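You operate a simulated robot arm through the tools that you are given. There is no shell and no other tool. Be economical: measure what you need, move in short steps, check, and stop when the job is done.

Carry out the task below with a simulated two-armed robot. There is one attempt and no reset: what you move stays moved.

JOB
Hold the grey tray on the top of the green table steady with one hand, lift the large weight out of it with the other and set it down on the top of the green table.

It is judged by the outcome, as a careful person would: the job done as asked, and still so three seconds after it is handed in. It fails if anything else is knocked over, pushed out of place, dropped, spilled or broken.

ROBOT AND FRAMES
Two 7-joint arms with two-finger parallel grippers on one trunk, on a base that drives. Base frame: it is fixed to the floor where the robot stands at the start and does not move with it; the origin is under the middle of the robot, x ahead of it, y to its left, z up; the surface under the hand at the start is at about z = 720. Readings come in mm, degrees, newtons and seconds.
The left shoulder is at the start at [70, 130, 1112], the right one opposite. With the tool pointing down near the work surface each hand reaches from about 100 to 500 mm from the robot's upright axis, wherever it stands, measured 20 degrees to its own side. Places, roughly: top of the green table [500, 100, 700]. Payload 1.57 kg a hand.
The tool frame of a hand sits at the grasp point between the pads (the TCP): z along the fingers, y along the line on which they close. The tips reach 30 mm beyond it. The gripper opens to 80 mm. The fingers are 17 mm wide and 12 mm thick; the gripper's body (40 by 82 mm) begins 80 mm behind the TCP.
Orientation is that of the tool frame in the base frame, as a unit quaternion [w, x, y, z]. With the fingers straight down and closing along the base's y, the tool's x points along the base's -x, its y along +y and its z along -z.

CONTROLS
- The arms move only by the tool send_rows. It takes "left_deltas", "right_deltas" or both (then of equal length, played together; a hand with none holds still); each is a list of rows, each a list of 7 numbers: the shift along the tool's x, y, z in m, then the turn, a rotation vector about the tool's x, y, z in degrees, then the opening, from 0 (shut) to 1 (fully open). In form: [[tx, ty, tz, rx, ry, rz, grip], ...]. A call has 1 to 10 rows; each row is the pose to reach, as a shift and turn from the pose commanded when the call began, along the tool's axes at that moment. A row lasts 0.2 s, in which the tool goes at most 50 mm and 8.6 degrees; a call with a longer step from one row to the next is refused whole, and so is a gripper value outside its range. A pose out of reach is approached as far as the arm can. The call stops where the force on the tool passes 40 N (or 10 N more than at its start, if that is more) or the arm is blocked; 0.2 s more then pass. The fingers move at their own pace (about 108 mm/s each) and stop on an object; they squeeze with about 23 N. The grip force told is the motor's: it shows also when the fingers shut on nothing. Time passes only in rows, and 0.2 s behind the last, so rows that repeat a pose let the fingers close. The reply holds the time, the measured pose of the TCP, the force on the tool along the base axes, the opening and the grip force, in the units named above and with some noise, with the torque about the TCP (base axes, N m) and any sound that the robot's microphone picked up.
- Cameras (640 x 400 px; columns grow to the right, rows downward): "scene" is now at [118.1, 11.8, 1308.9]; the picture's right is [0.16, -0.99, 0.00], its down [-0.83, -0.13, -0.54] and it looks along [0.53, 0.08, -0.84] (base axes); focal length 285 px, centre (320, 200). "left" rides on the left gripper at [72, 7, -122] in its tool frame; the picture's right is [-0.09, 1.00, 0.00], its down [-0.84, -0.08, -0.54] and it looks along [-0.54, -0.05, 0.84] (tool axes); focal length 238 px, centre (320, 200). "right" rides on the right gripper at [72, -7, -122] in its tool frame; the picture's right is [0.09, 1.00, 0.00], its down [-0.84, 0.08, -0.54] and it looks along [-0.54, 0.05, 0.84] (tool axes); focal length 238 px, centre (320, 200). There is no depth. A picture from a camera that has moved, and an enlarged one, comes with that camera's place and axes in the base frame and with its lens.
- get_image(camera): a new picture of that camera. It takes no simulated time.
- slide_trunk(by): slides the trunk up (or, below 0, down) by that many mm; the arms and the scene camera ride with it, the base frame stays. It gives what a move gives, with no picture.
- base_move(legs): drives the robot by 1 to 6 legs, each [ahead, left, turn to the left] in mm, mm and degrees, along the robot's own axes; the way and the turn of a leg run together, so that a leg with both is an arc; at most 1500 mm and 180 degrees a leg. The arms and the cameras ride along, it lands a little off, and it stops where it bumps. It gives what a move gives.
- head_to(pan, tilt): turns the head with the scene camera to pan (to the left, within 86 degrees either way) and tilt (down, from -29 to 69), counted from straight ahead of the robot. It gives what a move gives.
- zoom(camera, box): a new picture of the part [left, top, right, bottom] of that camera's present view, enlarged. It takes no simulated time.
- job_done(): hands the job in; it is judged then, once.

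Go step by step. Nothing tells you exact positions but the pictures and the camera data: compare them with the known pose of the tool, close in by small moves and look again before you grip or let go. The budget is 120 turns and 108 pictures, counting those below and the enlarged ones. Unless the task says otherwise, let go and move clear before handing in.

The tools are called after ">>>" by a JSON object that holds its "method" and its "body". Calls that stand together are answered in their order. send_rows: Moves the arms, as the interface text tells. Its arguments: {"type":"object","properties":{"left_deltas":{"type":"array","items":{"type":"array","items":{"type":"number"}}},"right_deltas":{"type":"array","items":{"type":"array","items":{"type":"number"}}}},"required":[]} The other tools are called the same way: slide_trunk (by) slides the trunk up or down; base_move (legs) drives the base; head_to (pan, tilt) turns the head that bears the scene camera; get_image (camera) takes a picture; zoom (camera, box) takes an enlarged picture of a part of a camera's view; job_done () hands the job in.

At the start:

```text
time: 0.0
left_tool_pos: [342.7, 176.7, 992.9]
left_ee_rot: [0.0, 0.0, 1.0, 0.0]
left_contact_force: [0.1, -0.1, -0.2]
left_moment: [0.0, -0.01, 0.01]
left_grip_width: 80.2
left_gripper_force: 0.0
right_tool_pos: [304.1, -122.0, 952.8]
right_ee_rot: [0.0, -0.001, 1.0, 0.0]
right_contact_force: [-0.5, 0.3, -1.2]
right_moment: [0.02, 0.01, 0.02]
right_grip_width: 79.7
right_gripper_force: 0.0
trunk travel left (down, up): [-750.0, 190.0]
robot x, y, heading: [5.3, -0.7, -0.2]
head pan, tilt: [9.1, 57.6]
```

scene: 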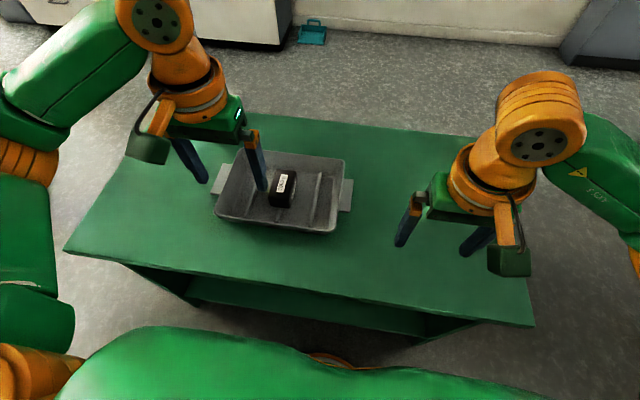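
right: 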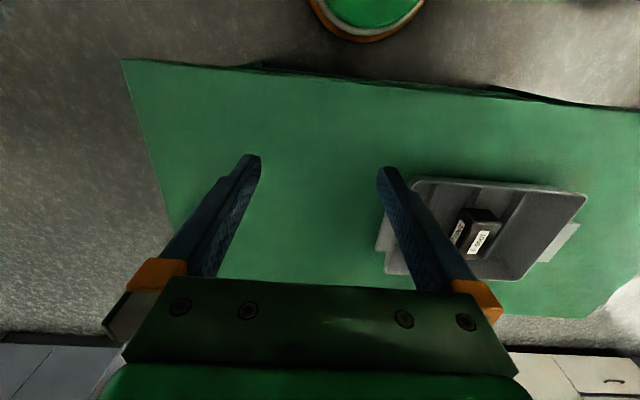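
left: 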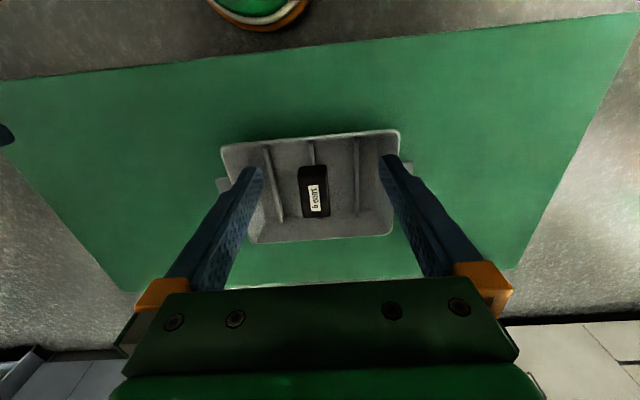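

I see a grey tray with side handles (left and right), ribs inside, and a black weight in it. I'll look at it more closely first.

>>> {"method": "zoom", "body": {"camera": "scene", "box": [200, 130, 360, 250]}}

>>> {"method": "zoom", "body": {"camera": "left", "box": [200, 110, 430, 260]}}

>>> {"method": "zoom", "body": {"camera": "right", "box": [370, 160, 600, 300]}}

```text
3.33 times, centred on (280, 190) of scene
camera zoom: at [118.1, 11.8, 1308.9], right [0.16, -0.99, 0.0], down [-0.83, -0.13, -0.54], along [0.53, 0.08, -0.84], focal length 951 px, centre (453, 233)
```

zoom: 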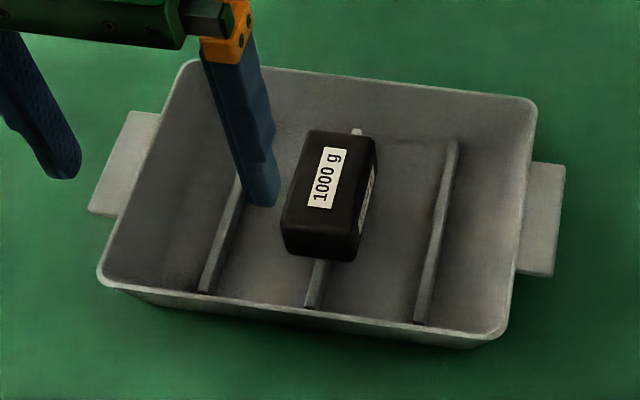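

```text
2.67 times, centred on (315, 185) of left
camera zoom: at [270.7, 184.0, 1114.9], right [0.09, 1.0, 0.0], down [0.84, -0.08, 0.54], along [0.54, -0.05, -0.84], focal length 636 px, centre (333, 240)
```

zoom: 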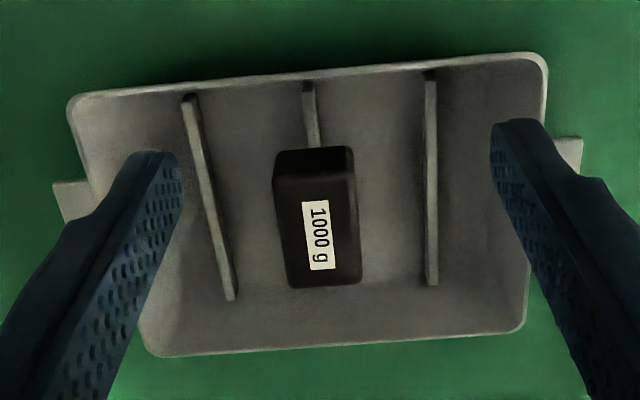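

```text
2.78 times, centred on (485, 230) of right
camera zoom: at [233.8, -127.9, 1075.2], right [-0.09, 1.0, 0.0], down [0.84, 0.08, 0.54], along [0.54, 0.05, -0.84], focal length 663 px, centre (-139, 116)
```

zoom: 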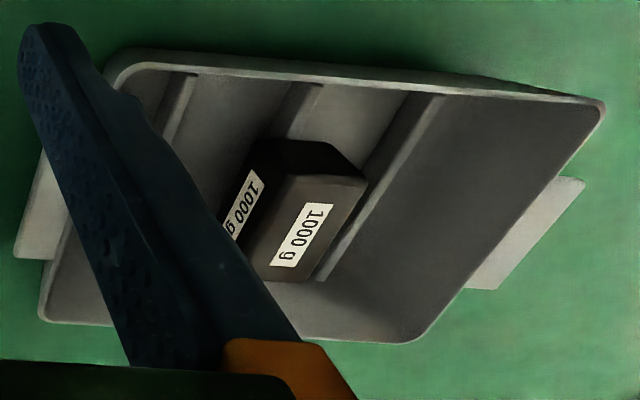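

The weight's top centre triangulates to about (483, 155, 778), with its long side along x and about 48 mm wide in y. The tray's near rim is at about x=391, running from y=22 to y=294. The left hand will lift. The right hand will pinch the near wall near y=50, closing along x. I'll bring both hands above their spots, staying high.

>>> {"method": "send_rows", "body": {"left_deltas": [[-0.014, -0.002, 0.009, 0, 0, 0, 1], [-0.028, -0.004, 0.018, 0, 0, 0, 1], [-0.042, -0.006, 0.027, 0, 0, 0, 1], [-0.056, -0.008, 0.036, 0, 0, 0, 1], [-0.07, -0.01, 0.045, 0, 0, 0, 1], [-0.085, -0.012, 0.054, 0, 0, 0, 1], [-0.099, -0.014, 0.063, 0, 0, 0, 1], [-0.113, -0.016, 0.072, 0, 0, 0, 1], [-0.127, -0.019, 0.081, 0, 0, 0, 1], [-0.141, -0.021, 0.09, 0, 0, 0, 1]], "right_deltas": [[0, 0, 0, 0, 0, -8.5, 1], [0, 0, 0, 0, 0, -17, 1], [0, 0, 0, 0, 0, -25.5, 1], [0, 0.02, 0, 0, 0, -34, 1], [-0.015, 0.04, 0, 0, 0, -42.5, 1], [-0.03, 0.06, 0, 0, 0, -51, 1], [-0.045, 0.08, 0.01, 0, 0, -59.5, 1], [-0.06, 0.1, 0.02, 0, 0, -68, 1], [-0.075, 0.12, 0.03, 0, 0, -76.5, 1], [-0.087, 0.14, 0.04, 0, 0, -85, 1]]}}

```text
time: 2.2
left_tool_pos: [481.5, 154.6, 902.5]
left_ee_rot: [0.0, 0.0, 1.0, 0.002]
left_contact_force: [-0.1, -0.6, -0.1]
left_moment: [0.04, -0.01, 0.0]
left_grip_width: 80.1
left_gripper_force: 0.0
right_tool_pos: [335.4, -44.8, 930.0]
right_ee_rot: [0.02, -0.596, 0.803, 0.011]
right_contact_force: [-0.1, 0.0, 0.0]
right_moment: [0.01, -0.02, 0.02]
right_grip_width: 80.1
right_gripper_force: 0.0
right hand out of reach, approached as far as the arm can: row 8, 9, 10
trunk travel left (down, up): [-750.0, 190.0]
robot x, y, heading: [-0.8, 0.9, 0.4]
head pan, tilt: [9.1, 57.6]
```

The left hand is over the weight, but the right wrist ran out of reach part-way through its turn. I'll look.

>>> {"method": "get_image", "body": {"camera": "scene"}}

>>> {"method": "get_image", "body": {"camera": "left"}}

>>> {"method": "get_image", "body": {"camera": "right"}}

```text
101 pictures are left
camera scene: at [117.7, 9.2, 1308.9], right [0.16, -0.99, 0.0], down [-0.83, -0.13, -0.54], along [0.53, 0.09, -0.84], focal length 285 px, centre (320, 200)
```

scene: 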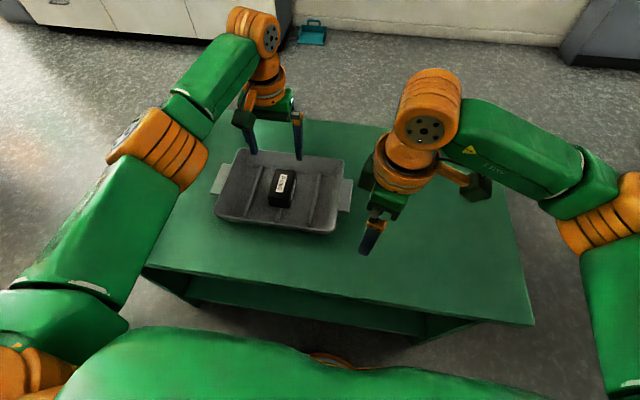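

```text
100 pictures are left
camera left: at [410.6, 161.5, 1025.2], right [0.09, 1.0, 0.0], down [0.84, -0.08, 0.54], along [0.54, -0.05, -0.84], focal length 238 px, centre (320, 200)
```

left: 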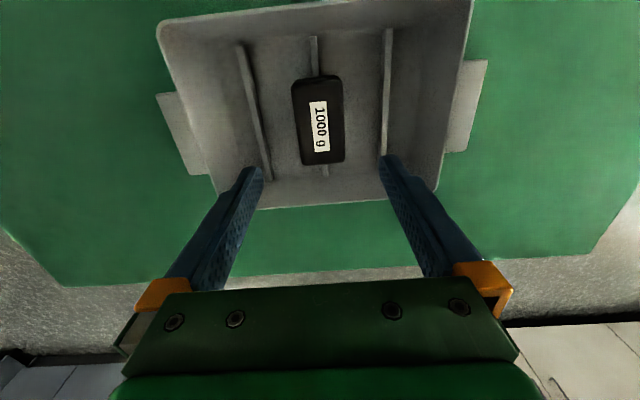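

```text
99 pictures are left
camera right: at [319.9, -120.3, 1049.6], right [-0.98, 0.2, -0.01], down [0.16, 0.8, 0.58], along [0.12, 0.57, -0.81], focal length 238 px, centre (320, 200)
```

right: 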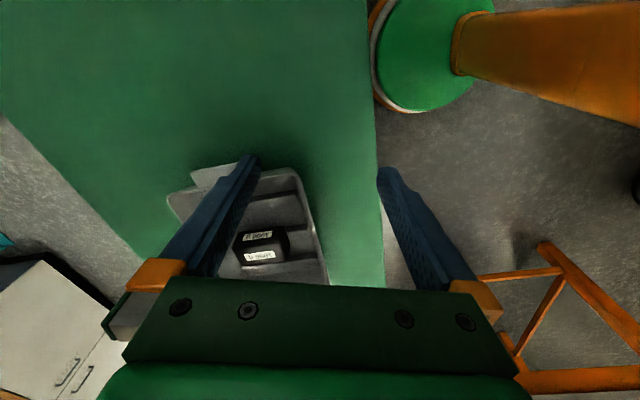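

The side wall is better: the right hand can pinch it at about x=428, y=22 with its original yaw, clear of the handle. I'll turn the right hand back.

>>> {"method": "send_rows", "body": {"right_deltas": [[0, 0, 0, 0, 0, 8.5, 0.65], [0, 0, 0, 0, 0, 17, 0.65], [0, 0, 0, 0, 0, 25.5, 0.65], [0, 0, 0, 0, 0, 34, 0.65], [0, 0, 0, 0, 0, 42.5, 0.65], [0, 0, 0, 0, 0, 51, 0.65], [0, 0, 0, 0, 0, 59.5, 0.65], [0, 0, 0, 0, 0, 68, 0.65]]}}

```text
time: 4.0
left_tool_pos: [482.2, 157.2, 901.5]
left_ee_rot: [0.0, 0.0, 1.0, 0.0]
left_contact_force: [-0.2, -0.2, 0.0]
left_moment: [-0.02, 0.02, 0.02]
left_grip_width: 80.0
left_gripper_force: 0.1
right_tool_pos: [336.2, -40.5, 930.0]
right_ee_rot: [0.01, -0.044, 0.999, 0.02]
right_contact_force: [-0.1, 0.5, 0.8]
right_moment: [0.02, 0.02, 0.02]
right_grip_width: 52.0
right_gripper_force: 0.1
trunk travel left (down, up): [-750.0, 190.0]
robot x, y, heading: [-1.4, -0.6, -0.1]
head pan, tilt: [9.1, 57.6]
```

Now I'll level the right hand and move it over the wall spot.

>>> {"method": "send_rows", "body": {"right_deltas": [[-0.02, 0.011, 0.01, 0.5, 0.2, 1, 0.65], [-0.04, 0.022, 0.02, 0.9, 0.5, 2, 0.65], [-0.06, 0.033, 0.03, 1.4, 0.7, 3, 0.65], [-0.08, 0.044, 0.04, 1.8, 0.9, 4, 0.65], [-0.097, 0.054, 0.05, 2.3, 1.15, 5, 0.65], [-0.097, 0.054, 0.05, 2.3, 1.15, 5, 0.65]]}}

>>> {"method": "get_image", "body": {"camera": "right"}}

>>> {"method": "zoom", "body": {"camera": "scene", "box": [200, 130, 400, 250]}}

```text
time: 5.4
left_tool_pos: [482.4, 156.3, 902.1]
left_ee_rot: [-0.001, 0.0, 1.0, 0.001]
left_contact_force: [0.4, -0.3, -0.1]
left_moment: [-0.01, 0.03, -0.01]
left_grip_width: 79.9
left_gripper_force: 0.1
right_tool_pos: [429.0, 23.3, 883.9]
right_ee_rot: [0.001, -0.001, 1.0, 0.0]
right_contact_force: [-0.6, -0.7, 0.1]
right_moment: [0.02, -0.04, 0.03]
right_grip_width: 52.1
right_gripper_force: 0.1
trunk travel left (down, up): [-750.0, 190.0]
robot x, y, heading: [0.7, -2.0, -0.1]
head pan, tilt: [9.1, 57.6]
```

```text
98 pictures are left
camera right: at [356.8, 15.8, 1006.6], right [-0.1, 1.0, 0.0], down [0.84, 0.08, 0.54], along [0.54, 0.05, -0.84], focal length 238 px, centre (320, 200)
```

right: 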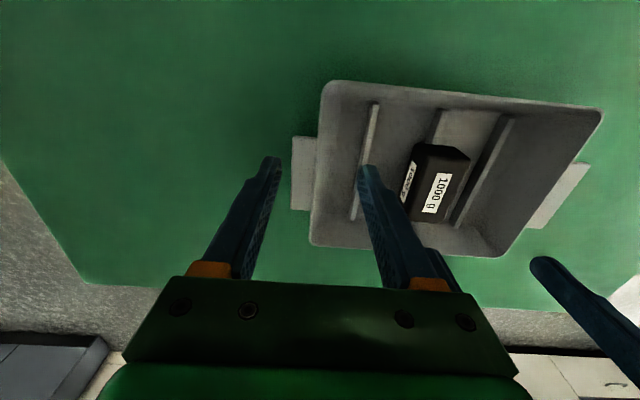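

```text
3.20 times, centred on (300, 190) of scene
camera zoom: at [118.0, 11.3, 1308.9], right [0.16, -0.99, 0.0], down [-0.83, -0.13, -0.54], along [0.53, 0.09, -0.84], focal length 913 px, centre (384, 232)
```

zoom: 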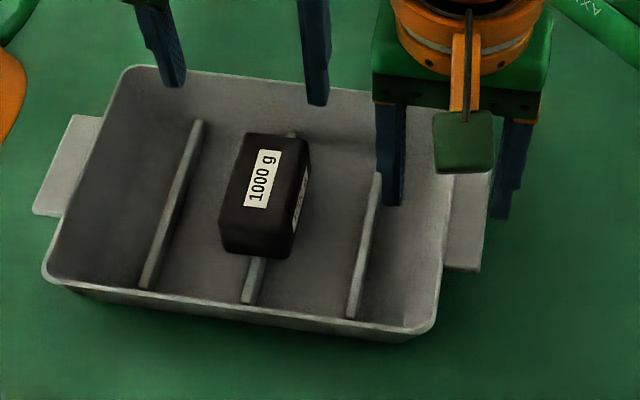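

Wall outer lip is at about y=20 and the handle begins at about x=445. I'll lower the right hand part-way and check its straddle.

>>> {"method": "send_rows", "body": {"right_deltas": [[0.003, 0, 0.02, 0, 0, 0, 0.65], [0.003, 0, 0.04, 0, 0, 0, 0.65], [0.003, 0, 0.06, 0, 0, 0, 0.65], [0.003, 0, 0.078, 0, 0, 0, 0.65]]}}

>>> {"method": "get_image", "body": {"camera": "right"}}

>>> {"method": "zoom", "body": {"camera": "scene", "box": [200, 130, 400, 250]}}

>>> {"method": "get_image", "body": {"camera": "left"}}

```text
time: 6.4
left_tool_pos: [483.4, 156.4, 902.3]
left_ee_rot: [0.0, 0.0, 1.0, 0.0]
left_contact_force: [1.1, -0.5, 0.2]
left_moment: [-0.01, 0.02, 0.01]
left_grip_width: 80.0
left_gripper_force: 0.2
right_tool_pos: [426.3, 22.5, 806.5]
right_ee_rot: [0.001, -0.002, 1.0, -0.001]
right_contact_force: [0.5, 0.5, -0.3]
right_moment: [0.01, 0.02, -0.03]
right_grip_width: 52.0
right_gripper_force: 0.2
trunk travel left (down, up): [-750.0, 190.0]
robot x, y, heading: [-0.2, 1.5, 0.1]
head pan, tilt: [9.1, 57.6]
```

```text
96 pictures are left
camera right: at [354.3, 16.0, 928.5], right [-0.1, 1.0, 0.0], down [0.84, 0.08, 0.54], along [0.54, 0.05, -0.84], focal length 238 px, centre (320, 200)
```

right: 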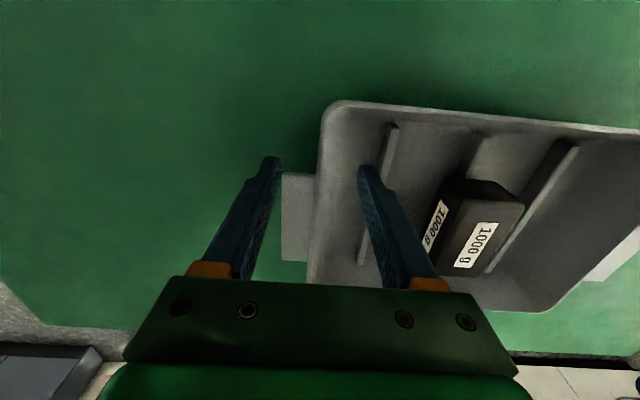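

```text
3.20 times, centred on (300, 190) of scene
camera zoom: at [118.2, 12.3, 1308.9], right [0.16, -0.99, 0.0], down [-0.83, -0.13, -0.54], along [0.53, 0.08, -0.84], focal length 913 px, centre (384, 232)
```

zoom: 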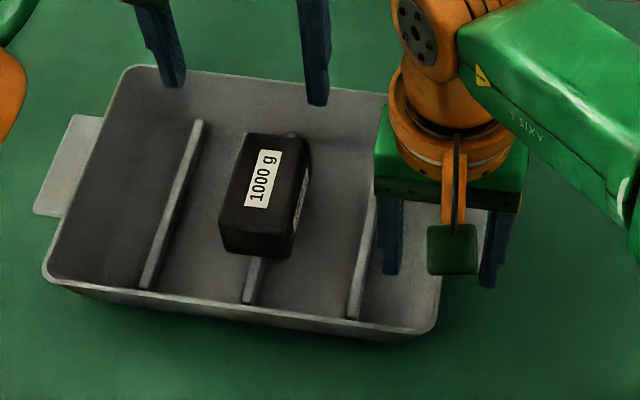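

```text
94 pictures are left
camera left: at [410.9, 163.9, 1024.7], right [0.09, 1.0, 0.0], down [0.84, -0.08, 0.54], along [0.54, -0.05, -0.84], focal length 238 px, centre (320, 200)
```

left: 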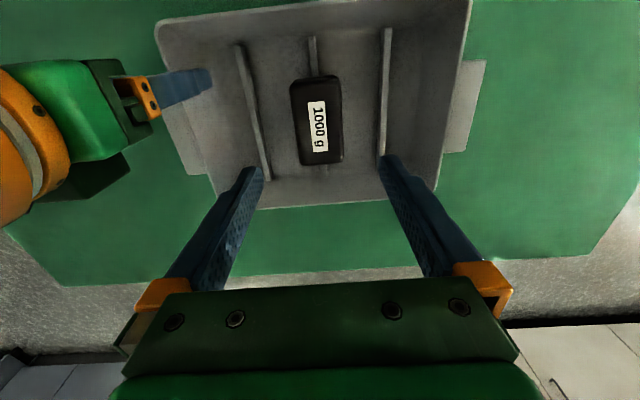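

Straddling looks right. I'll go down about 30 mm more and then close.

>>> {"method": "send_rows", "body": {"right_deltas": [[0, 0.001, 0.012, 0, 0, 0, 0.65], [0, 0.001, 0.022, 0, 0, 0, 0.65], [0, 0.001, 0.031, 0, 0, 0, 0.65]]}}

>>> {"method": "get_image", "body": {"camera": "right"}}

>>> {"method": "zoom", "body": {"camera": "left", "box": [100, 0, 300, 125]}}

```text
time: 7.2
left_tool_pos: [482.1, 155.9, 902.1]
left_ee_rot: [0.0, -0.001, 1.0, 0.0]
left_contact_force: [0.0, -0.6, -0.5]
left_moment: [0.0, 0.0, 0.02]
left_grip_width: 80.4
left_gripper_force: 0.0
right_tool_pos: [418.4, 19.5, 775.3]
right_ee_rot: [0.001, -0.001, 1.0, -0.001]
right_contact_force: [0.4, -0.7, -0.3]
right_moment: [0.0, -0.01, 0.01]
right_grip_width: 51.9
right_gripper_force: 0.1
right hand out of reach, approached as far as the arm can: row 2, 3
trunk travel left (down, up): [-750.0, 190.0]
robot x, y, heading: [2.1, -1.4, -0.0]
head pan, tilt: [9.1, 57.6]
```

```text
93 pictures are left
camera right: at [347.3, 12.5, 898.0], right [-0.09, 1.0, 0.0], down [0.84, 0.08, 0.54], along [0.54, 0.05, -0.84], focal length 238 px, centre (320, 200)
```

right: 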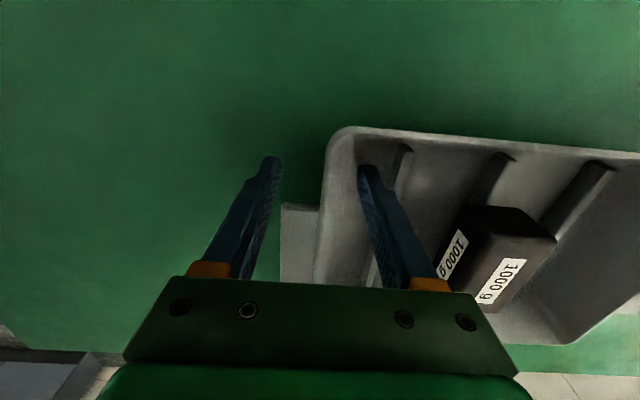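

```text
3.20 times, centred on (200, 62) of left
camera zoom: at [410.9, 163.5, 1024.8], right [0.09, 1.0, 0.0], down [0.84, -0.08, 0.54], along [0.54, -0.05, -0.84], focal length 763 px, centre (704, 640)
```

zoom: 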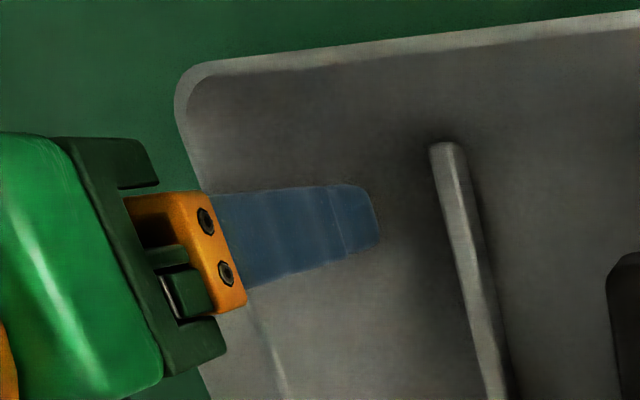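

The right hand is at the end of its reach, and the left will be too. I'll raise the right hand and look at the gap between the robot and the table before driving closer.

>>> {"method": "send_rows", "body": {"right_deltas": [[0, 0, -0.03, 0, 0, 0, 0.65], [0, 0, -0.06, 0, 0, 0, 0.65], [0, 0, -0.09, 0, 0, 0, 0.65], [0.02, -0.02, -0.12, 0, 0, 0, 0.65]]}}

>>> {"method": "head_to", "body": {"pan": 0, "tilt": 69}}

>>> {"method": "get_image", "body": {"camera": "scene"}}

>>> {"method": "get_image", "body": {"camera": "right"}}

```text
time: 8.2
left_tool_pos: [481.3, 155.1, 903.8]
left_ee_rot: [0.001, 0.0, 1.0, 0.001]
left_contact_force: [-0.9, -0.4, -1.0]
left_moment: [0.04, -0.04, -0.02]
left_grip_width: 80.0
left_gripper_force: 0.0
right_tool_pos: [397.2, -3.4, 896.3]
right_ee_rot: [0.0, 0.0, 1.0, 0.0]
right_contact_force: [0.2, -0.2, 0.6]
right_moment: [0.02, -0.04, 0.03]
right_grip_width: 52.0
right_gripper_force: 0.1
trunk travel left (down, up): [-750.0, 190.0]
robot x, y, heading: [-1.7, -1.4, 0.2]
head pan, tilt: [9.1, 57.6]
```

```text
time: 8.9
left_tool_pos: [482.5, 155.2, 904.4]
left_ee_rot: [0.0, 0.0, 1.0, 0.0]
left_contact_force: [-0.3, 0.3, 0.1]
left_moment: [-0.02, 0.0, 0.01]
left_grip_width: 80.0
left_gripper_force: 0.1
right_tool_pos: [398.4, -1.9, 897.4]
right_ee_rot: [0.001, -0.001, 1.0, -0.001]
right_contact_force: [-0.4, 0.1, -0.4]
right_moment: [-0.04, -0.02, -0.01]
right_grip_width: 52.0
right_gripper_force: 0.0
trunk travel left (down, up): [-750.0, 190.0]
robot x, y, heading: [0.8, 1.6, -0.1]
head pan, tilt: [0.0, 68.8]
```

```text
91 pictures are left
camera scene: at [105.6, 0.9, 1296.7], right [0.0, -1.0, 0.0], down [-0.93, 0.0, -0.36], along [0.36, 0.0, -0.93], focal length 285 px, centre (320, 200)
```

scene: 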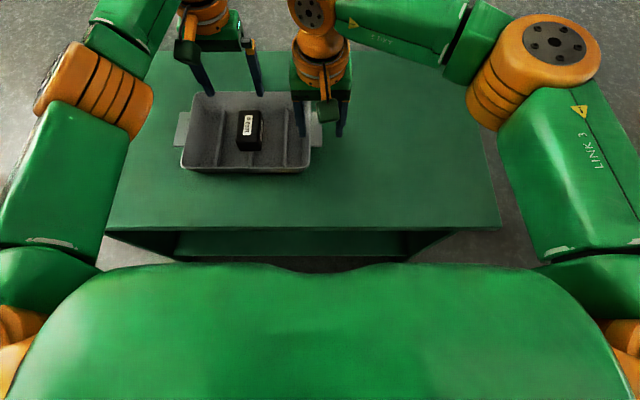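

```text
90 pictures are left
camera right: at [326.8, -7.8, 1019.1], right [-0.09, 1.0, 0.0], down [0.84, 0.08, 0.54], along [0.54, 0.05, -0.84], focal length 238 px, centre (320, 200)
```

right: 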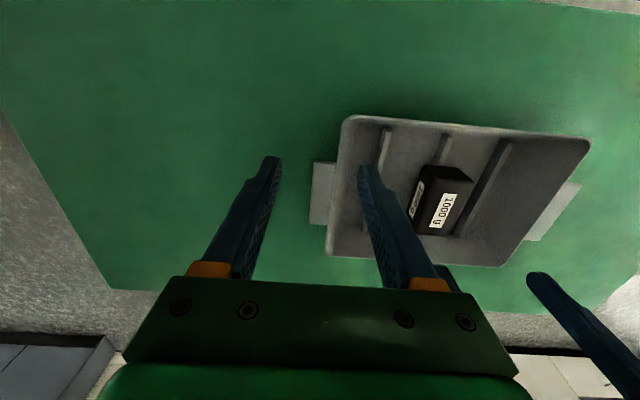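

There's a gap of at least 75 mm between base and table edge. I'll drive ahead 50 mm with both hands high.

>>> {"method": "base_move", "body": {"legs": [[50, 0, 0]]}}

>>> {"method": "head_to", "body": {"pan": 9, "tilt": 60}}

>>> {"method": "get_image", "body": {"camera": "scene"}}

>>> {"method": "get_image", "body": {"camera": "right"}}

```text
time: 9.8
left_tool_pos: [529.0, 157.0, 904.6]
left_ee_rot: [0.002, 0.0, 1.0, 0.001]
left_contact_force: [-0.6, -0.3, -0.4]
left_moment: [0.0, -0.01, 0.06]
left_grip_width: 80.1
left_gripper_force: 0.0
right_tool_pos: [443.9, -0.8, 899.3]
right_ee_rot: [0.002, -0.001, 1.0, -0.001]
right_contact_force: [-1.3, 0.9, -0.3]
right_moment: [-0.02, -0.03, 0.02]
right_grip_width: 52.0
right_gripper_force: 0.1
trunk travel left (down, up): [-750.0, 190.0]
robot x, y, heading: [53.0, -0.8, -0.1]
head pan, tilt: [0.0, 68.8]
```

```text
time: 10.6
left_tool_pos: [532.7, 156.2, 902.3]
left_ee_rot: [-0.001, 0.0, 1.0, 0.001]
left_contact_force: [-0.3, -0.6, 0.1]
left_moment: [0.02, -0.03, 0.02]
left_grip_width: 80.2
left_gripper_force: 0.0
right_tool_pos: [447.6, -1.4, 896.5]
right_ee_rot: [0.0, -0.002, 1.0, -0.001]
right_contact_force: [0.2, -0.5, 0.4]
right_moment: [-0.04, -0.03, 0.01]
right_grip_width: 52.2
right_gripper_force: 0.0
trunk travel left (down, up): [-750.0, 190.0]
robot x, y, heading: [46.5, -0.3, 0.1]
head pan, tilt: [9.0, 60.0]
```

```text
89 pictures are left
camera scene: at [165.7, 11.2, 1305.9], right [0.16, -0.99, 0.0], down [-0.86, -0.14, -0.5], along [0.49, 0.08, -0.87], focal length 285 px, centre (320, 200)
```

scene: 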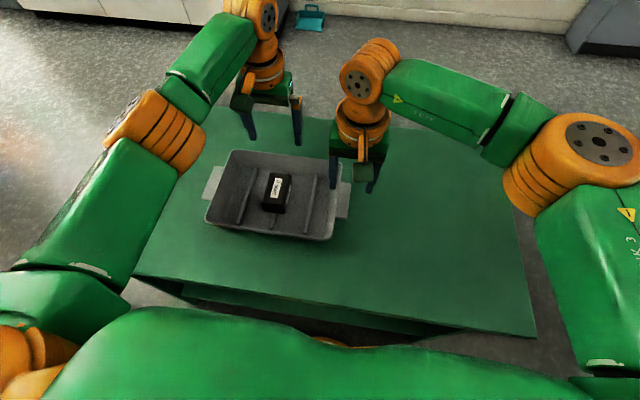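

```text
88 pictures are left
camera right: at [376.7, -8.0, 1019.2], right [-0.09, 1.0, 0.0], down [0.84, 0.08, 0.54], along [0.54, 0.05, -0.84], focal length 238 px, centre (320, 200)
```

right: 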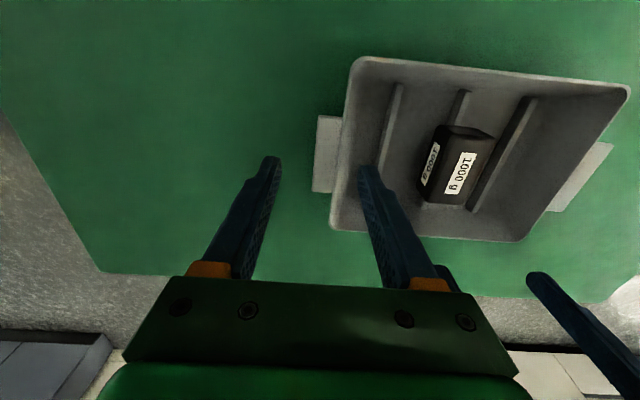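

The drive was clean and the tray hasn't moved. The right hand goes to (424, 24), over the wall.

>>> {"method": "send_rows", "body": {"right_deltas": [[0.011, 0.012, 0.02, 0, 0, 0, 0.65], [0.022, 0.025, 0.04, 0, 0, 0, 0.65], [0.022, 0.025, 0.06, 0, 0, 0, 0.65], [0.022, 0.025, 0.08, 0, 0, 0, 0.65], [0.022, 0.025, 0.095, 0, 0, 0, 0.65]], "left_deltas": [[0.01, 0, 0, 0, 0, 0, 1], [0.02, 0, 0, 0, 0, 0, 1], [0.03, 0, 0, 0, 0, 0, 1], [0.04, 0, 0, 0, 0, 0, 1], [0.05, 0, 0, 0, 0, 0, 1]]}}

>>> {"method": "get_image", "body": {"camera": "right"}}

>>> {"method": "get_image", "body": {"camera": "left"}}

```text
time: 11.8
left_tool_pos: [483.1, 156.8, 902.8]
left_ee_rot: [0.0, 0.0, 1.0, 0.0]
left_contact_force: [0.3, -0.5, -0.7]
left_moment: [0.01, -0.01, 0.0]
left_grip_width: 80.0
left_gripper_force: 0.0
right_tool_pos: [424.8, 25.6, 802.1]
right_ee_rot: [0.002, -0.002, 1.0, -0.002]
right_contact_force: [0.4, -0.3, -0.1]
right_moment: [-0.05, 0.03, 0.04]
right_grip_width: 52.0
right_gripper_force: 0.0
trunk travel left (down, up): [-750.0, 190.0]
robot x, y, heading: [54.9, 4.4, 0.1]
head pan, tilt: [9.0, 60.0]
```

```text
87 pictures are left
camera right: at [354.0, 17.5, 924.7], right [-0.1, 1.0, 0.0], down [0.84, 0.08, 0.54], along [0.54, 0.05, -0.84], focal length 238 px, centre (320, 200)
```

right: 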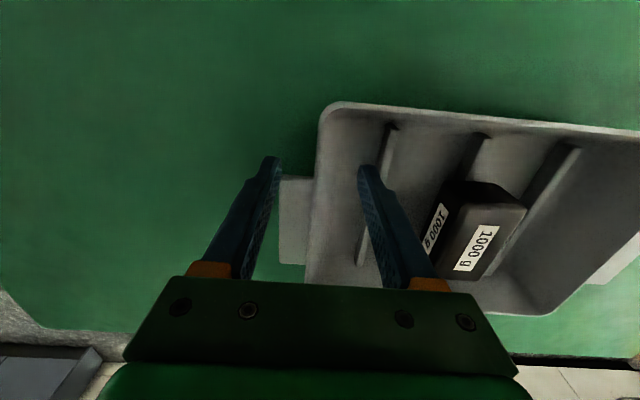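

```text
86 pictures are left
camera left: at [410.4, 163.7, 1025.0], right [0.09, 1.0, 0.0], down [0.84, -0.08, 0.54], along [0.54, -0.05, -0.84], focal length 238 px, centre (320, 200)
```

left: 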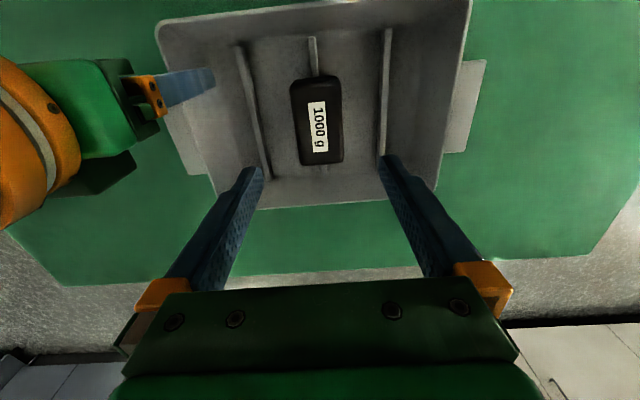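

The straddle is good, so I'll lower to pinch depth.

>>> {"method": "send_rows", "body": {"right_deltas": [[0.001, -0.001, 0.01, 0, 0, 0, 0.65], [0.001, -0.001, 0.02, 0, 0, 0, 0.65], [0.001, -0.001, 0.028, 0, 0, 0, 0.65]]}}

>>> {"method": "get_image", "body": {"camera": "right"}}

>>> {"method": "zoom", "body": {"camera": "scene", "box": [260, 150, 420, 250]}}

```text
time: 12.6
left_tool_pos: [482.8, 156.0, 902.9]
left_ee_rot: [0.0, 0.0, 1.0, 0.0]
left_contact_force: [-0.2, -0.4, 0.1]
left_moment: [0.02, -0.03, 0.0]
left_grip_width: 80.3
left_gripper_force: 0.0
right_tool_pos: [424.0, 23.4, 773.2]
right_ee_rot: [0.0, -0.002, 1.0, -0.001]
right_contact_force: [0.0, 0.8, 0.8]
right_moment: [-0.02, -0.06, 0.01]
right_grip_width: 52.1
right_gripper_force: 0.0
trunk travel left (down, up): [-750.0, 190.0]
robot x, y, heading: [52.4, -1.7, 0.4]
head pan, tilt: [9.0, 60.0]
```

```text
85 pictures are left
camera right: at [353.4, 15.8, 895.9], right [-0.1, 1.0, 0.0], down [0.84, 0.08, 0.54], along [0.54, 0.05, -0.84], focal length 238 px, centre (320, 200)
```

right: 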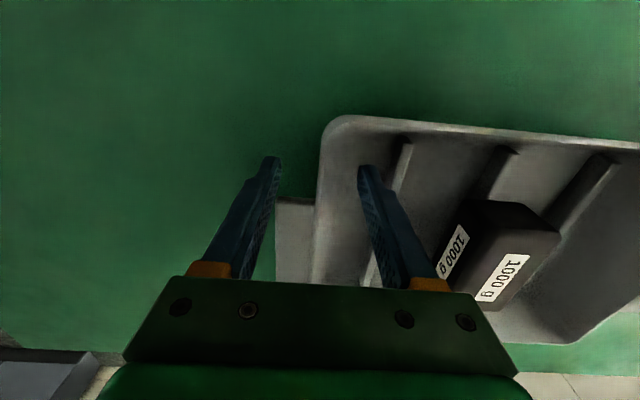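

```text
4.00 times, centred on (340, 200) of scene
camera zoom: at [165.3, 11.3, 1306.0], right [0.16, -0.99, 0.0], down [-0.86, -0.14, -0.5], along [0.49, 0.08, -0.87], focal length 1142 px, centre (240, 200)
```

zoom: 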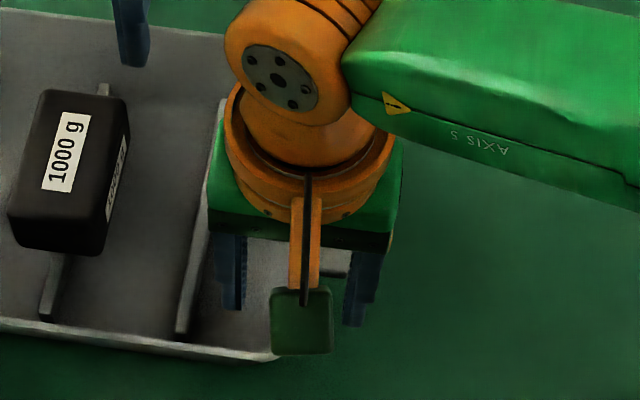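

The fingers straddle the wall with tips about 20 mm below the rim. I'll close the right hand.

>>> {"method": "send_rows", "body": {"right_deltas": [[0, 0, 0, 0, 0, 0, 0.4], [0, 0, 0, 0, 0, 0, 0.2], [0, 0, 0, 0, 0, 0, 0.0], [0, 0, 0, 0, 0, 0, 0.0]]}}

>>> {"method": "get_image", "body": {"camera": "right"}}

>>> {"method": "get_image", "body": {"camera": "left"}}

```text
time: 13.6
left_tool_pos: [482.5, 157.3, 902.9]
left_ee_rot: [0.0, 0.0, 1.0, -0.001]
left_contact_force: [0.6, 0.4, -0.1]
left_moment: [0.02, -0.02, -0.03]
left_grip_width: 80.0
left_gripper_force: 0.1
right_tool_pos: [424.5, 24.0, 773.5]
right_ee_rot: [0.001, -0.002, 1.0, -0.001]
right_contact_force: [1.3, 3.8, 1.6]
right_moment: [0.81, 0.02, 0.22]
right_grip_width: 12.3
right_gripper_force: 23.1
trunk travel left (down, up): [-750.0, 190.0]
robot x, y, heading: [48.5, 2.1, 0.0]
head pan, tilt: [9.0, 60.0]
```

```text
83 pictures are left
camera right: at [353.2, 17.1, 896.3], right [-0.1, 1.0, 0.0], down [0.84, 0.08, 0.54], along [0.54, 0.05, -0.84], focal length 238 px, centre (320, 200)
```

right: 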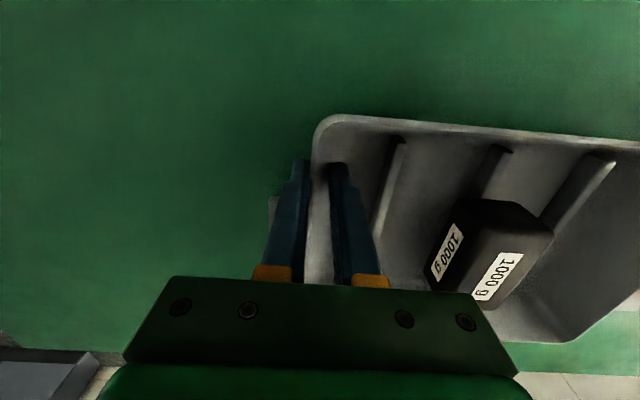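

```text
82 pictures are left
camera left: at [410.5, 164.7, 1024.9], right [0.09, 1.0, 0.0], down [0.84, -0.08, 0.54], along [0.54, -0.05, -0.84], focal length 238 px, centre (320, 200)
```

left: 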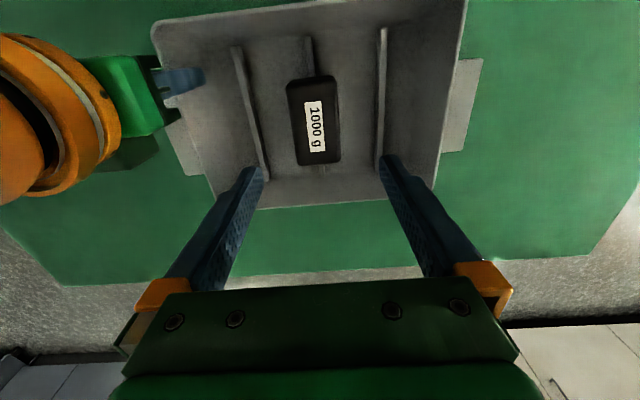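

The right hand has pinched the wall, and the tray shifted only about 3 mm in settling. The weight's centre is now at about (478, 154). I'll lower the left hand around it.

>>> {"method": "send_rows", "body": {"left_deltas": [[0.004, -0.002, 0.025, 0, 0, 0, 1], [0.004, -0.002, 0.05, 0, 0, 0, 1], [0.004, -0.002, 0.075, 0, 0, 0, 1], [0.004, -0.002, 0.088, 0, 0, 0, 1]]}}

>>> {"method": "get_image", "body": {"camera": "left"}}

>>> {"method": "get_image", "body": {"camera": "scene"}}

```text
time: 14.6
left_tool_pos: [477.8, 154.3, 814.7]
left_ee_rot: [0.0, 0.001, 1.0, -0.001]
left_contact_force: [0.4, 0.9, 0.4]
left_moment: [0.0, -0.01, -0.01]
left_grip_width: 80.0
left_gripper_force: 0.0
right_tool_pos: [424.0, 23.6, 773.2]
right_ee_rot: [0.001, -0.001, 1.0, -0.001]
right_contact_force: [0.0, 5.3, 2.6]
right_moment: [0.83, -0.02, 0.2]
right_grip_width: 12.4
right_gripper_force: 23.0
trunk travel left (down, up): [-750.0, 190.0]
robot x, y, heading: [50.5, 2.3, 0.1]
head pan, tilt: [9.0, 60.0]
```

```text
81 pictures are left
camera left: at [405.8, 162.5, 936.7], right [0.09, 1.0, 0.0], down [0.84, -0.08, 0.54], along [0.54, -0.05, -0.84], focal length 238 px, centre (320, 200)
```

left: 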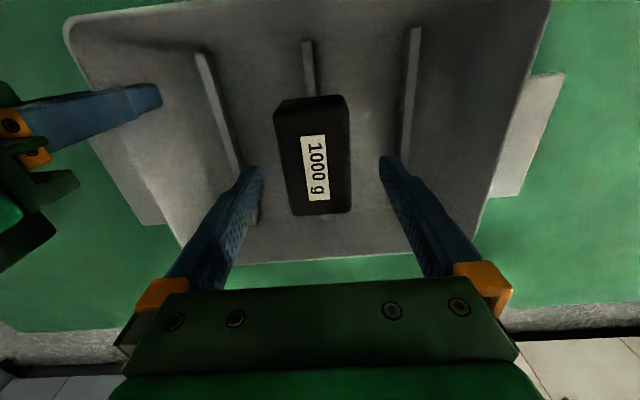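

```text
80 pictures are left
camera scene: at [164.7, 12.7, 1306.1], right [0.16, -0.99, 0.0], down [-0.86, -0.14, -0.5], along [0.49, 0.08, -0.87], focal length 285 px, centre (320, 200)
```

scene: 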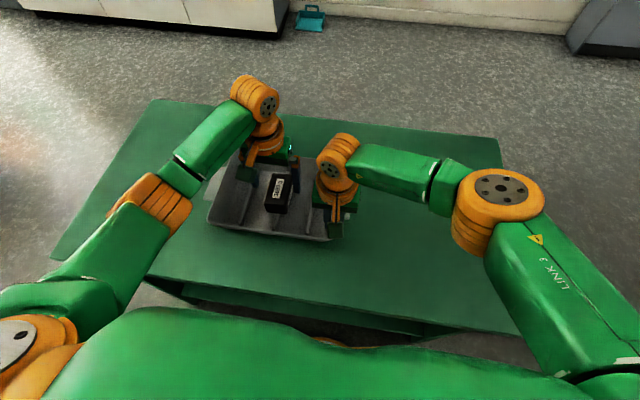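

The weight is centred between the fingers within about 2 mm. I'll descend to grasp height.

>>> {"method": "send_rows", "body": {"left_deltas": [[-0.001, -0.0015, 0.016, 0, 0, 0, 1], [-0.001, -0.0015, 0.032, 0, 0, 0, 1], [-0.001, -0.0015, 0.046, 0, 0, 0, 1]]}}

>>> {"method": "get_image", "body": {"camera": "left"}}

```text
time: 15.3
left_tool_pos: [479.3, 153.8, 767.9]
left_ee_rot: [0.0, 0.0, 1.0, -0.001]
left_contact_force: [0.2, -0.3, 0.1]
left_moment: [-0.02, -0.01, 0.0]
left_grip_width: 79.9
left_gripper_force: 0.1
right_tool_pos: [423.7, 23.6, 774.2]
right_ee_rot: [0.0, -0.002, 1.0, -0.002]
right_contact_force: [-0.3, 4.1, 4.0]
right_moment: [0.85, 0.03, 0.21]
right_grip_width: 12.3
right_gripper_force: 22.5
trunk travel left (down, up): [-750.0, 190.0]
robot x, y, heading: [49.9, -0.8, -0.1]
head pan, tilt: [9.0, 60.0]
```

```text
79 pictures are left
camera left: at [407.1, 160.9, 890.9], right [0.09, 1.0, 0.0], down [0.84, -0.08, 0.54], along [0.54, -0.05, -0.84], focal length 238 px, centre (320, 200)
```

left: 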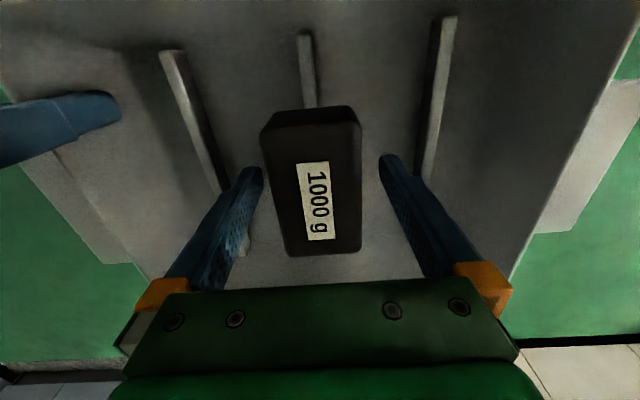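

The fingers flank the weight. I'll close the left hand.

>>> {"method": "send_rows", "body": {"left_deltas": [[0, -0.002, 0.003, 0, 0, 0, 0.85], [0, -0.002, 0.003, 0, 0, 0, 0.6], [0, -0.002, 0.003, 0, 0, 0, 0.3], [0, -0.002, 0.003, 0, 0, 0, 0.0], [0, -0.002, 0.003, 0, 0, 0, 0.0]]}}

>>> {"method": "get_image", "body": {"camera": "left"}}

```text
time: 16.6
left_tool_pos: [480.2, 150.7, 765.8]
left_ee_rot: [0.0, 0.001, 1.0, 0.0]
left_contact_force: [-0.1, 2.6, 0.5]
left_moment: [0.07, -0.01, 0.02]
left_grip_width: 49.9
left_gripper_force: 22.7
right_tool_pos: [424.8, 23.1, 774.1]
right_ee_rot: [0.001, -0.001, 1.0, -0.001]
right_contact_force: [0.9, 0.9, 3.9]
right_moment: [0.78, 0.03, 0.22]
right_grip_width: 12.4
right_gripper_force: 23.2
trunk travel left (down, up): [-750.0, 190.0]
robot x, y, heading: [50.7, -0.6, 0.0]
head pan, tilt: [9.0, 60.0]
```

```text
78 pictures are left
camera left: at [407.2, 158.6, 888.1], right [0.09, 1.0, 0.0], down [0.84, -0.08, 0.54], along [0.54, -0.05, -0.84], focal length 238 px, centre (320, 200)
```

left: 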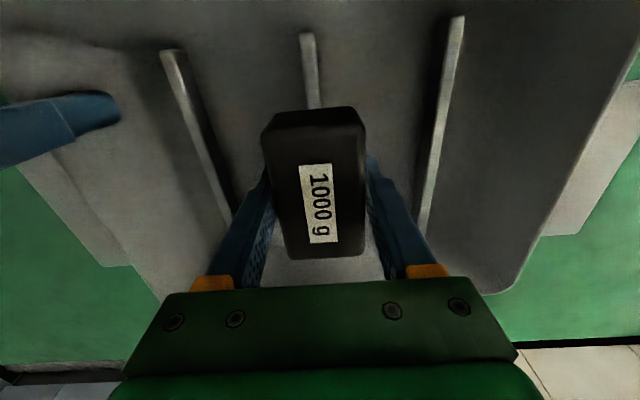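

The weight is gripped at 50 mm width. I'll lift gently.

>>> {"method": "send_rows", "body": {"left_deltas": [[0, 0, -0.004, 0, 0, 0, 0], [0, 0, -0.01, 0, 0, 0, 0], [0, 0, -0.018, 0, 0, 0, 0], [0, 0, -0.026, 0, 0, 0, 0]]}}

>>> {"method": "get_image", "body": {"camera": "left"}}

>>> {"method": "get_image", "body": {"camera": "right"}}

```text
time: 17.6
left_tool_pos: [478.7, 151.7, 790.4]
left_ee_rot: [-0.001, -0.001, 1.0, -0.001]
left_contact_force: [0.2, 0.7, 0.7]
left_moment: [-0.03, 0.03, 0.02]
left_grip_width: 49.7
left_gripper_force: 23.0
right_tool_pos: [423.9, 23.7, 773.5]
right_ee_rot: [0.001, -0.001, 1.0, -0.001]
right_contact_force: [-2.8, 1.5, 9.9]
right_moment: [0.78, -0.15, 0.16]
right_grip_width: 12.1
right_gripper_force: 23.2
trunk travel left (down, up): [-750.0, 190.0]
robot x, y, heading: [49.4, 1.9, 0.0]
head pan, tilt: [9.0, 60.0]
```

```text
77 pictures are left
camera left: at [406.8, 158.8, 913.4], right [0.09, 1.0, 0.0], down [0.84, -0.08, 0.54], along [0.54, -0.05, -0.84], focal length 238 px, centre (320, 200)
```

left: 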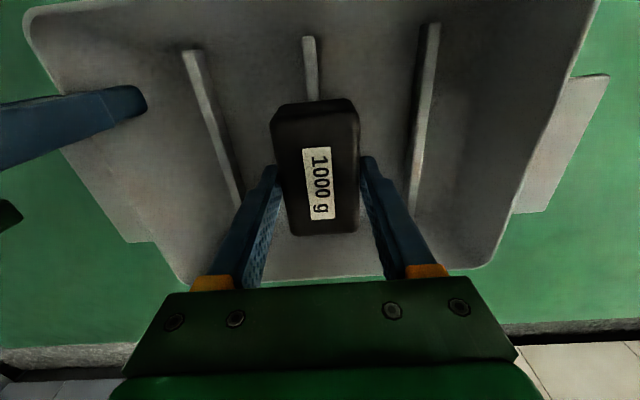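

```text
76 pictures are left
camera right: at [352.9, 16.3, 896.4], right [-0.1, 1.0, 0.0], down [0.84, 0.08, 0.54], along [0.54, 0.05, -0.84], focal length 238 px, centre (320, 200)
```

right: 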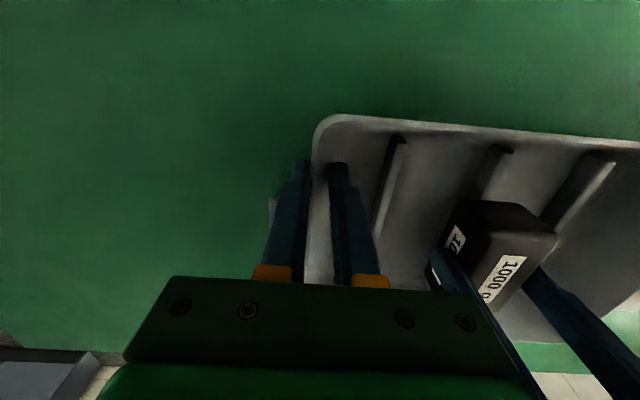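

The weight did not come up; the fingers slid along it. I'll look closely at its shape and the contact before regripping.

>>> {"method": "zoom", "body": {"camera": "left", "box": [220, 80, 420, 280]}}

>>> {"method": "zoom", "body": {"camera": "right", "box": [400, 180, 600, 320]}}

>>> {"method": "zoom", "body": {"camera": "scene", "box": [190, 130, 370, 250]}}

```text
2.00 times, centred on (320, 180) of left
camera zoom: at [406.8, 158.8, 913.4], right [0.09, 1.0, 0.0], down [0.84, -0.08, 0.54], along [0.54, -0.05, -0.84], focal length 477 px, centre (320, 240)
```

zoom: 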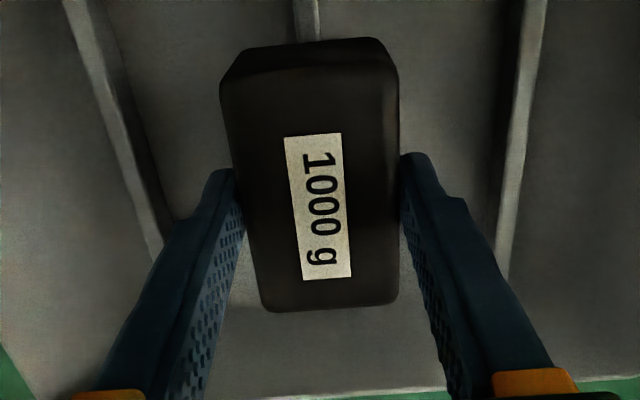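

```text
2.86 times, centred on (500, 250) of right
camera zoom: at [352.9, 16.3, 896.4], right [-0.1, 1.0, 0.0], down [0.84, 0.08, 0.54], along [0.54, 0.05, -0.84], focal length 681 px, centre (-194, 57)
```

zoom: 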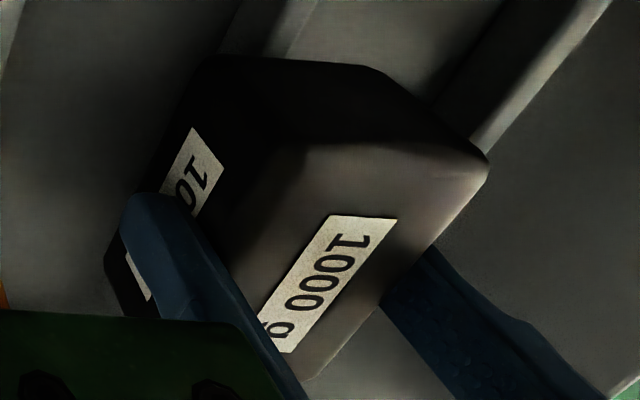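

```text
3.33 times, centred on (280, 190) of scene
camera zoom: at [164.5, 11.9, 1306.0], right [0.16, -0.99, 0.0], down [-0.86, -0.14, -0.5], along [0.49, 0.08, -0.87], focal length 951 px, centre (453, 233)
```

zoom: 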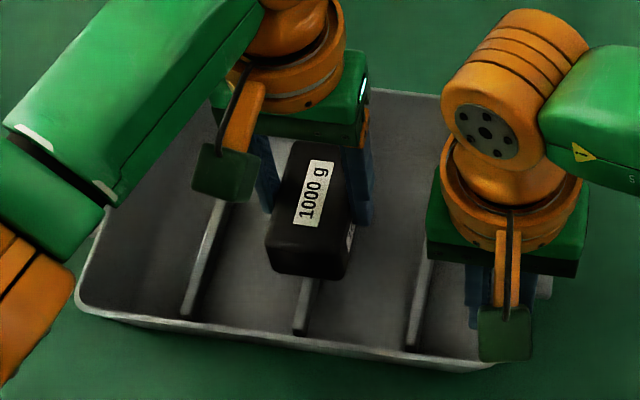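

The contact looks proper, so this was slippage. I'll reopen, go deeper for a fuller pad contact, regrip, and lift in very small steps while watching the force.

>>> {"method": "send_rows", "body": {"left_deltas": [[0, 0.0, 0, 0, 0, 0, 0.8], [0, 0.0, 0, 0, 0, 0, 0.8], [0, 0.001, 0.012, 0, 0, 0, 0.8], [0, 0.001, 0.022, 0, 0, 0, 0.8], [0, 0.001, 0.028, 0, 0, 0, 0.8], [0, 0.001, 0.031, 0, 0, 0, 0.8], [0, 0.001, 0.034, 0, 0, 0, 0.8]]}}

>>> {"method": "get_image", "body": {"camera": "left"}}

```text
time: 19.1
left_tool_pos: [478.3, 151.7, 758.1]
left_ee_rot: [0.0, 0.0, 1.0, 0.0]
left_contact_force: [-0.1, 0.6, 0.2]
left_moment: [0.03, -0.02, 0.01]
left_grip_width: 64.3
left_gripper_force: 0.0
right_tool_pos: [424.0, 22.3, 773.9]
right_ee_rot: [0.0, -0.002, 1.0, -0.001]
right_contact_force: [0.0, 2.2, 4.2]
right_moment: [0.8, 0.01, 0.2]
right_grip_width: 12.1
right_gripper_force: 23.0
trunk travel left (down, up): [-750.0, 190.0]
robot x, y, heading: [46.4, -0.6, -0.1]
head pan, tilt: [9.0, 60.0]
```

```text
72 pictures are left
camera left: at [407.3, 159.3, 879.9], right [0.09, 1.0, 0.0], down [0.84, -0.08, 0.54], along [0.54, -0.05, -0.84], focal length 238 px, centre (320, 200)
```

left: 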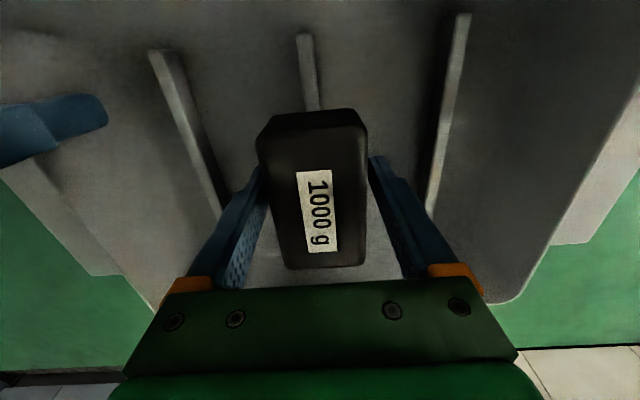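

>>> {"method": "send_rows", "body": {"left_deltas": [[0, 0, 0.001, 0, 0, 0, 0.6], [0, 0, 0.001, 0, 0, 0, 0.3], [0, 0, 0.001, 0, 0, 0, 0.0], [0, 0, 0.001, 0, 0, 0, 0.0], [0, 0, 0.001, 0, 0, 0, 0.0], [0, 0, 0.0, 0, 0, 0, 0.0], [0, 0, -0.002, 0, 0, 0, 0.0], [0, 0, -0.004, 0, 0, 0, 0.0]]}}

>>> {"method": "get_image", "body": {"camera": "left"}}

```text
time: 20.9
left_tool_pos: [478.3, 151.4, 762.5]
left_ee_rot: [-0.001, 0.0, 1.0, 0.001]
left_contact_force: [0.0, 0.4, -9.6]
left_moment: [0.0, -0.02, -0.01]
left_grip_width: 49.8
left_gripper_force: 22.4
right_tool_pos: [424.2, 23.3, 773.4]
right_ee_rot: [0.001, -0.002, 1.0, -0.001]
right_contact_force: [-3.5, 0.4, 10.8]
right_moment: [0.75, 0.39, 0.26]
right_grip_width: 12.2
right_gripper_force: 22.6
trunk travel left (down, up): [-750.0, 190.0]
robot x, y, heading: [46.9, -1.9, 0.0]
head pan, tilt: [9.0, 60.0]
```

```text
71 pictures are left
camera left: at [406.7, 159.2, 883.9], right [0.09, 1.0, 0.0], down [0.84, -0.08, 0.54], along [0.54, -0.05, -0.84], focal length 238 px, centre (320, 200)
```

left: 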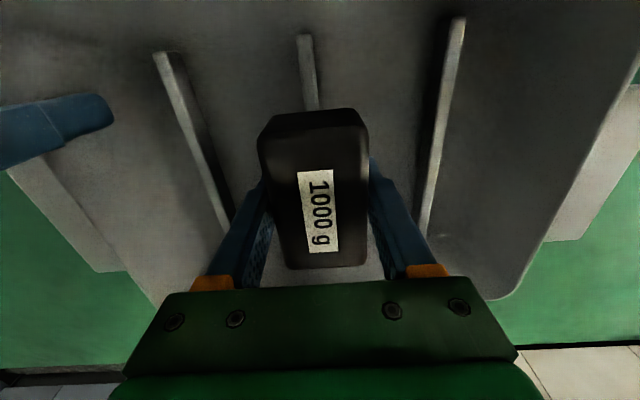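

Now the hand carries about 9.6 N and the weight moves with it. I'll continue lifting slowly.

>>> {"method": "send_rows", "body": {"left_deltas": [[0, 0, -0.002, 0, 0, 0, 0.0], [0, 0, -0.004, 0, 0, 0, 0.0], [0, 0, -0.006, 0, 0, 0, 0.0], [0, 0, -0.008, 0, 0, 0, 0.0], [0, 0, -0.01, 0, 0, 0, 0.0]]}}

>>> {"method": "get_image", "body": {"camera": "left"}}

```text
time: 22.1
left_tool_pos: [478.2, 150.9, 772.0]
left_ee_rot: [0.0, 0.0, 1.0, 0.0]
left_contact_force: [-0.3, -0.5, -9.7]
left_moment: [0.01, -0.02, -0.02]
left_grip_width: 49.7
left_gripper_force: 22.8
right_tool_pos: [425.6, 22.4, 773.9]
right_ee_rot: [0.001, -0.002, 1.0, -0.001]
right_contact_force: [-2.1, -0.2, 11.0]
right_moment: [0.77, -0.01, 0.17]
right_grip_width: 12.2
right_gripper_force: 22.8
trunk travel left (down, up): [-750.0, 190.0]
robot x, y, heading: [48.7, -0.9, 0.1]
head pan, tilt: [9.0, 60.0]
```

```text
70 pictures are left
camera left: at [406.9, 158.5, 893.9], right [0.09, 1.0, 0.0], down [0.84, -0.08, 0.54], along [0.54, -0.05, -0.84], focal length 238 px, centre (320, 200)
```

left: 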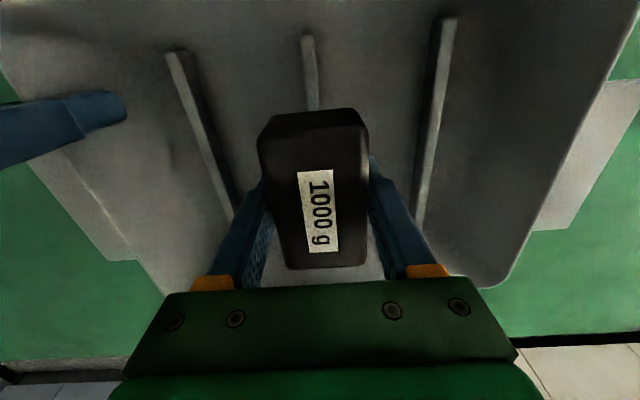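

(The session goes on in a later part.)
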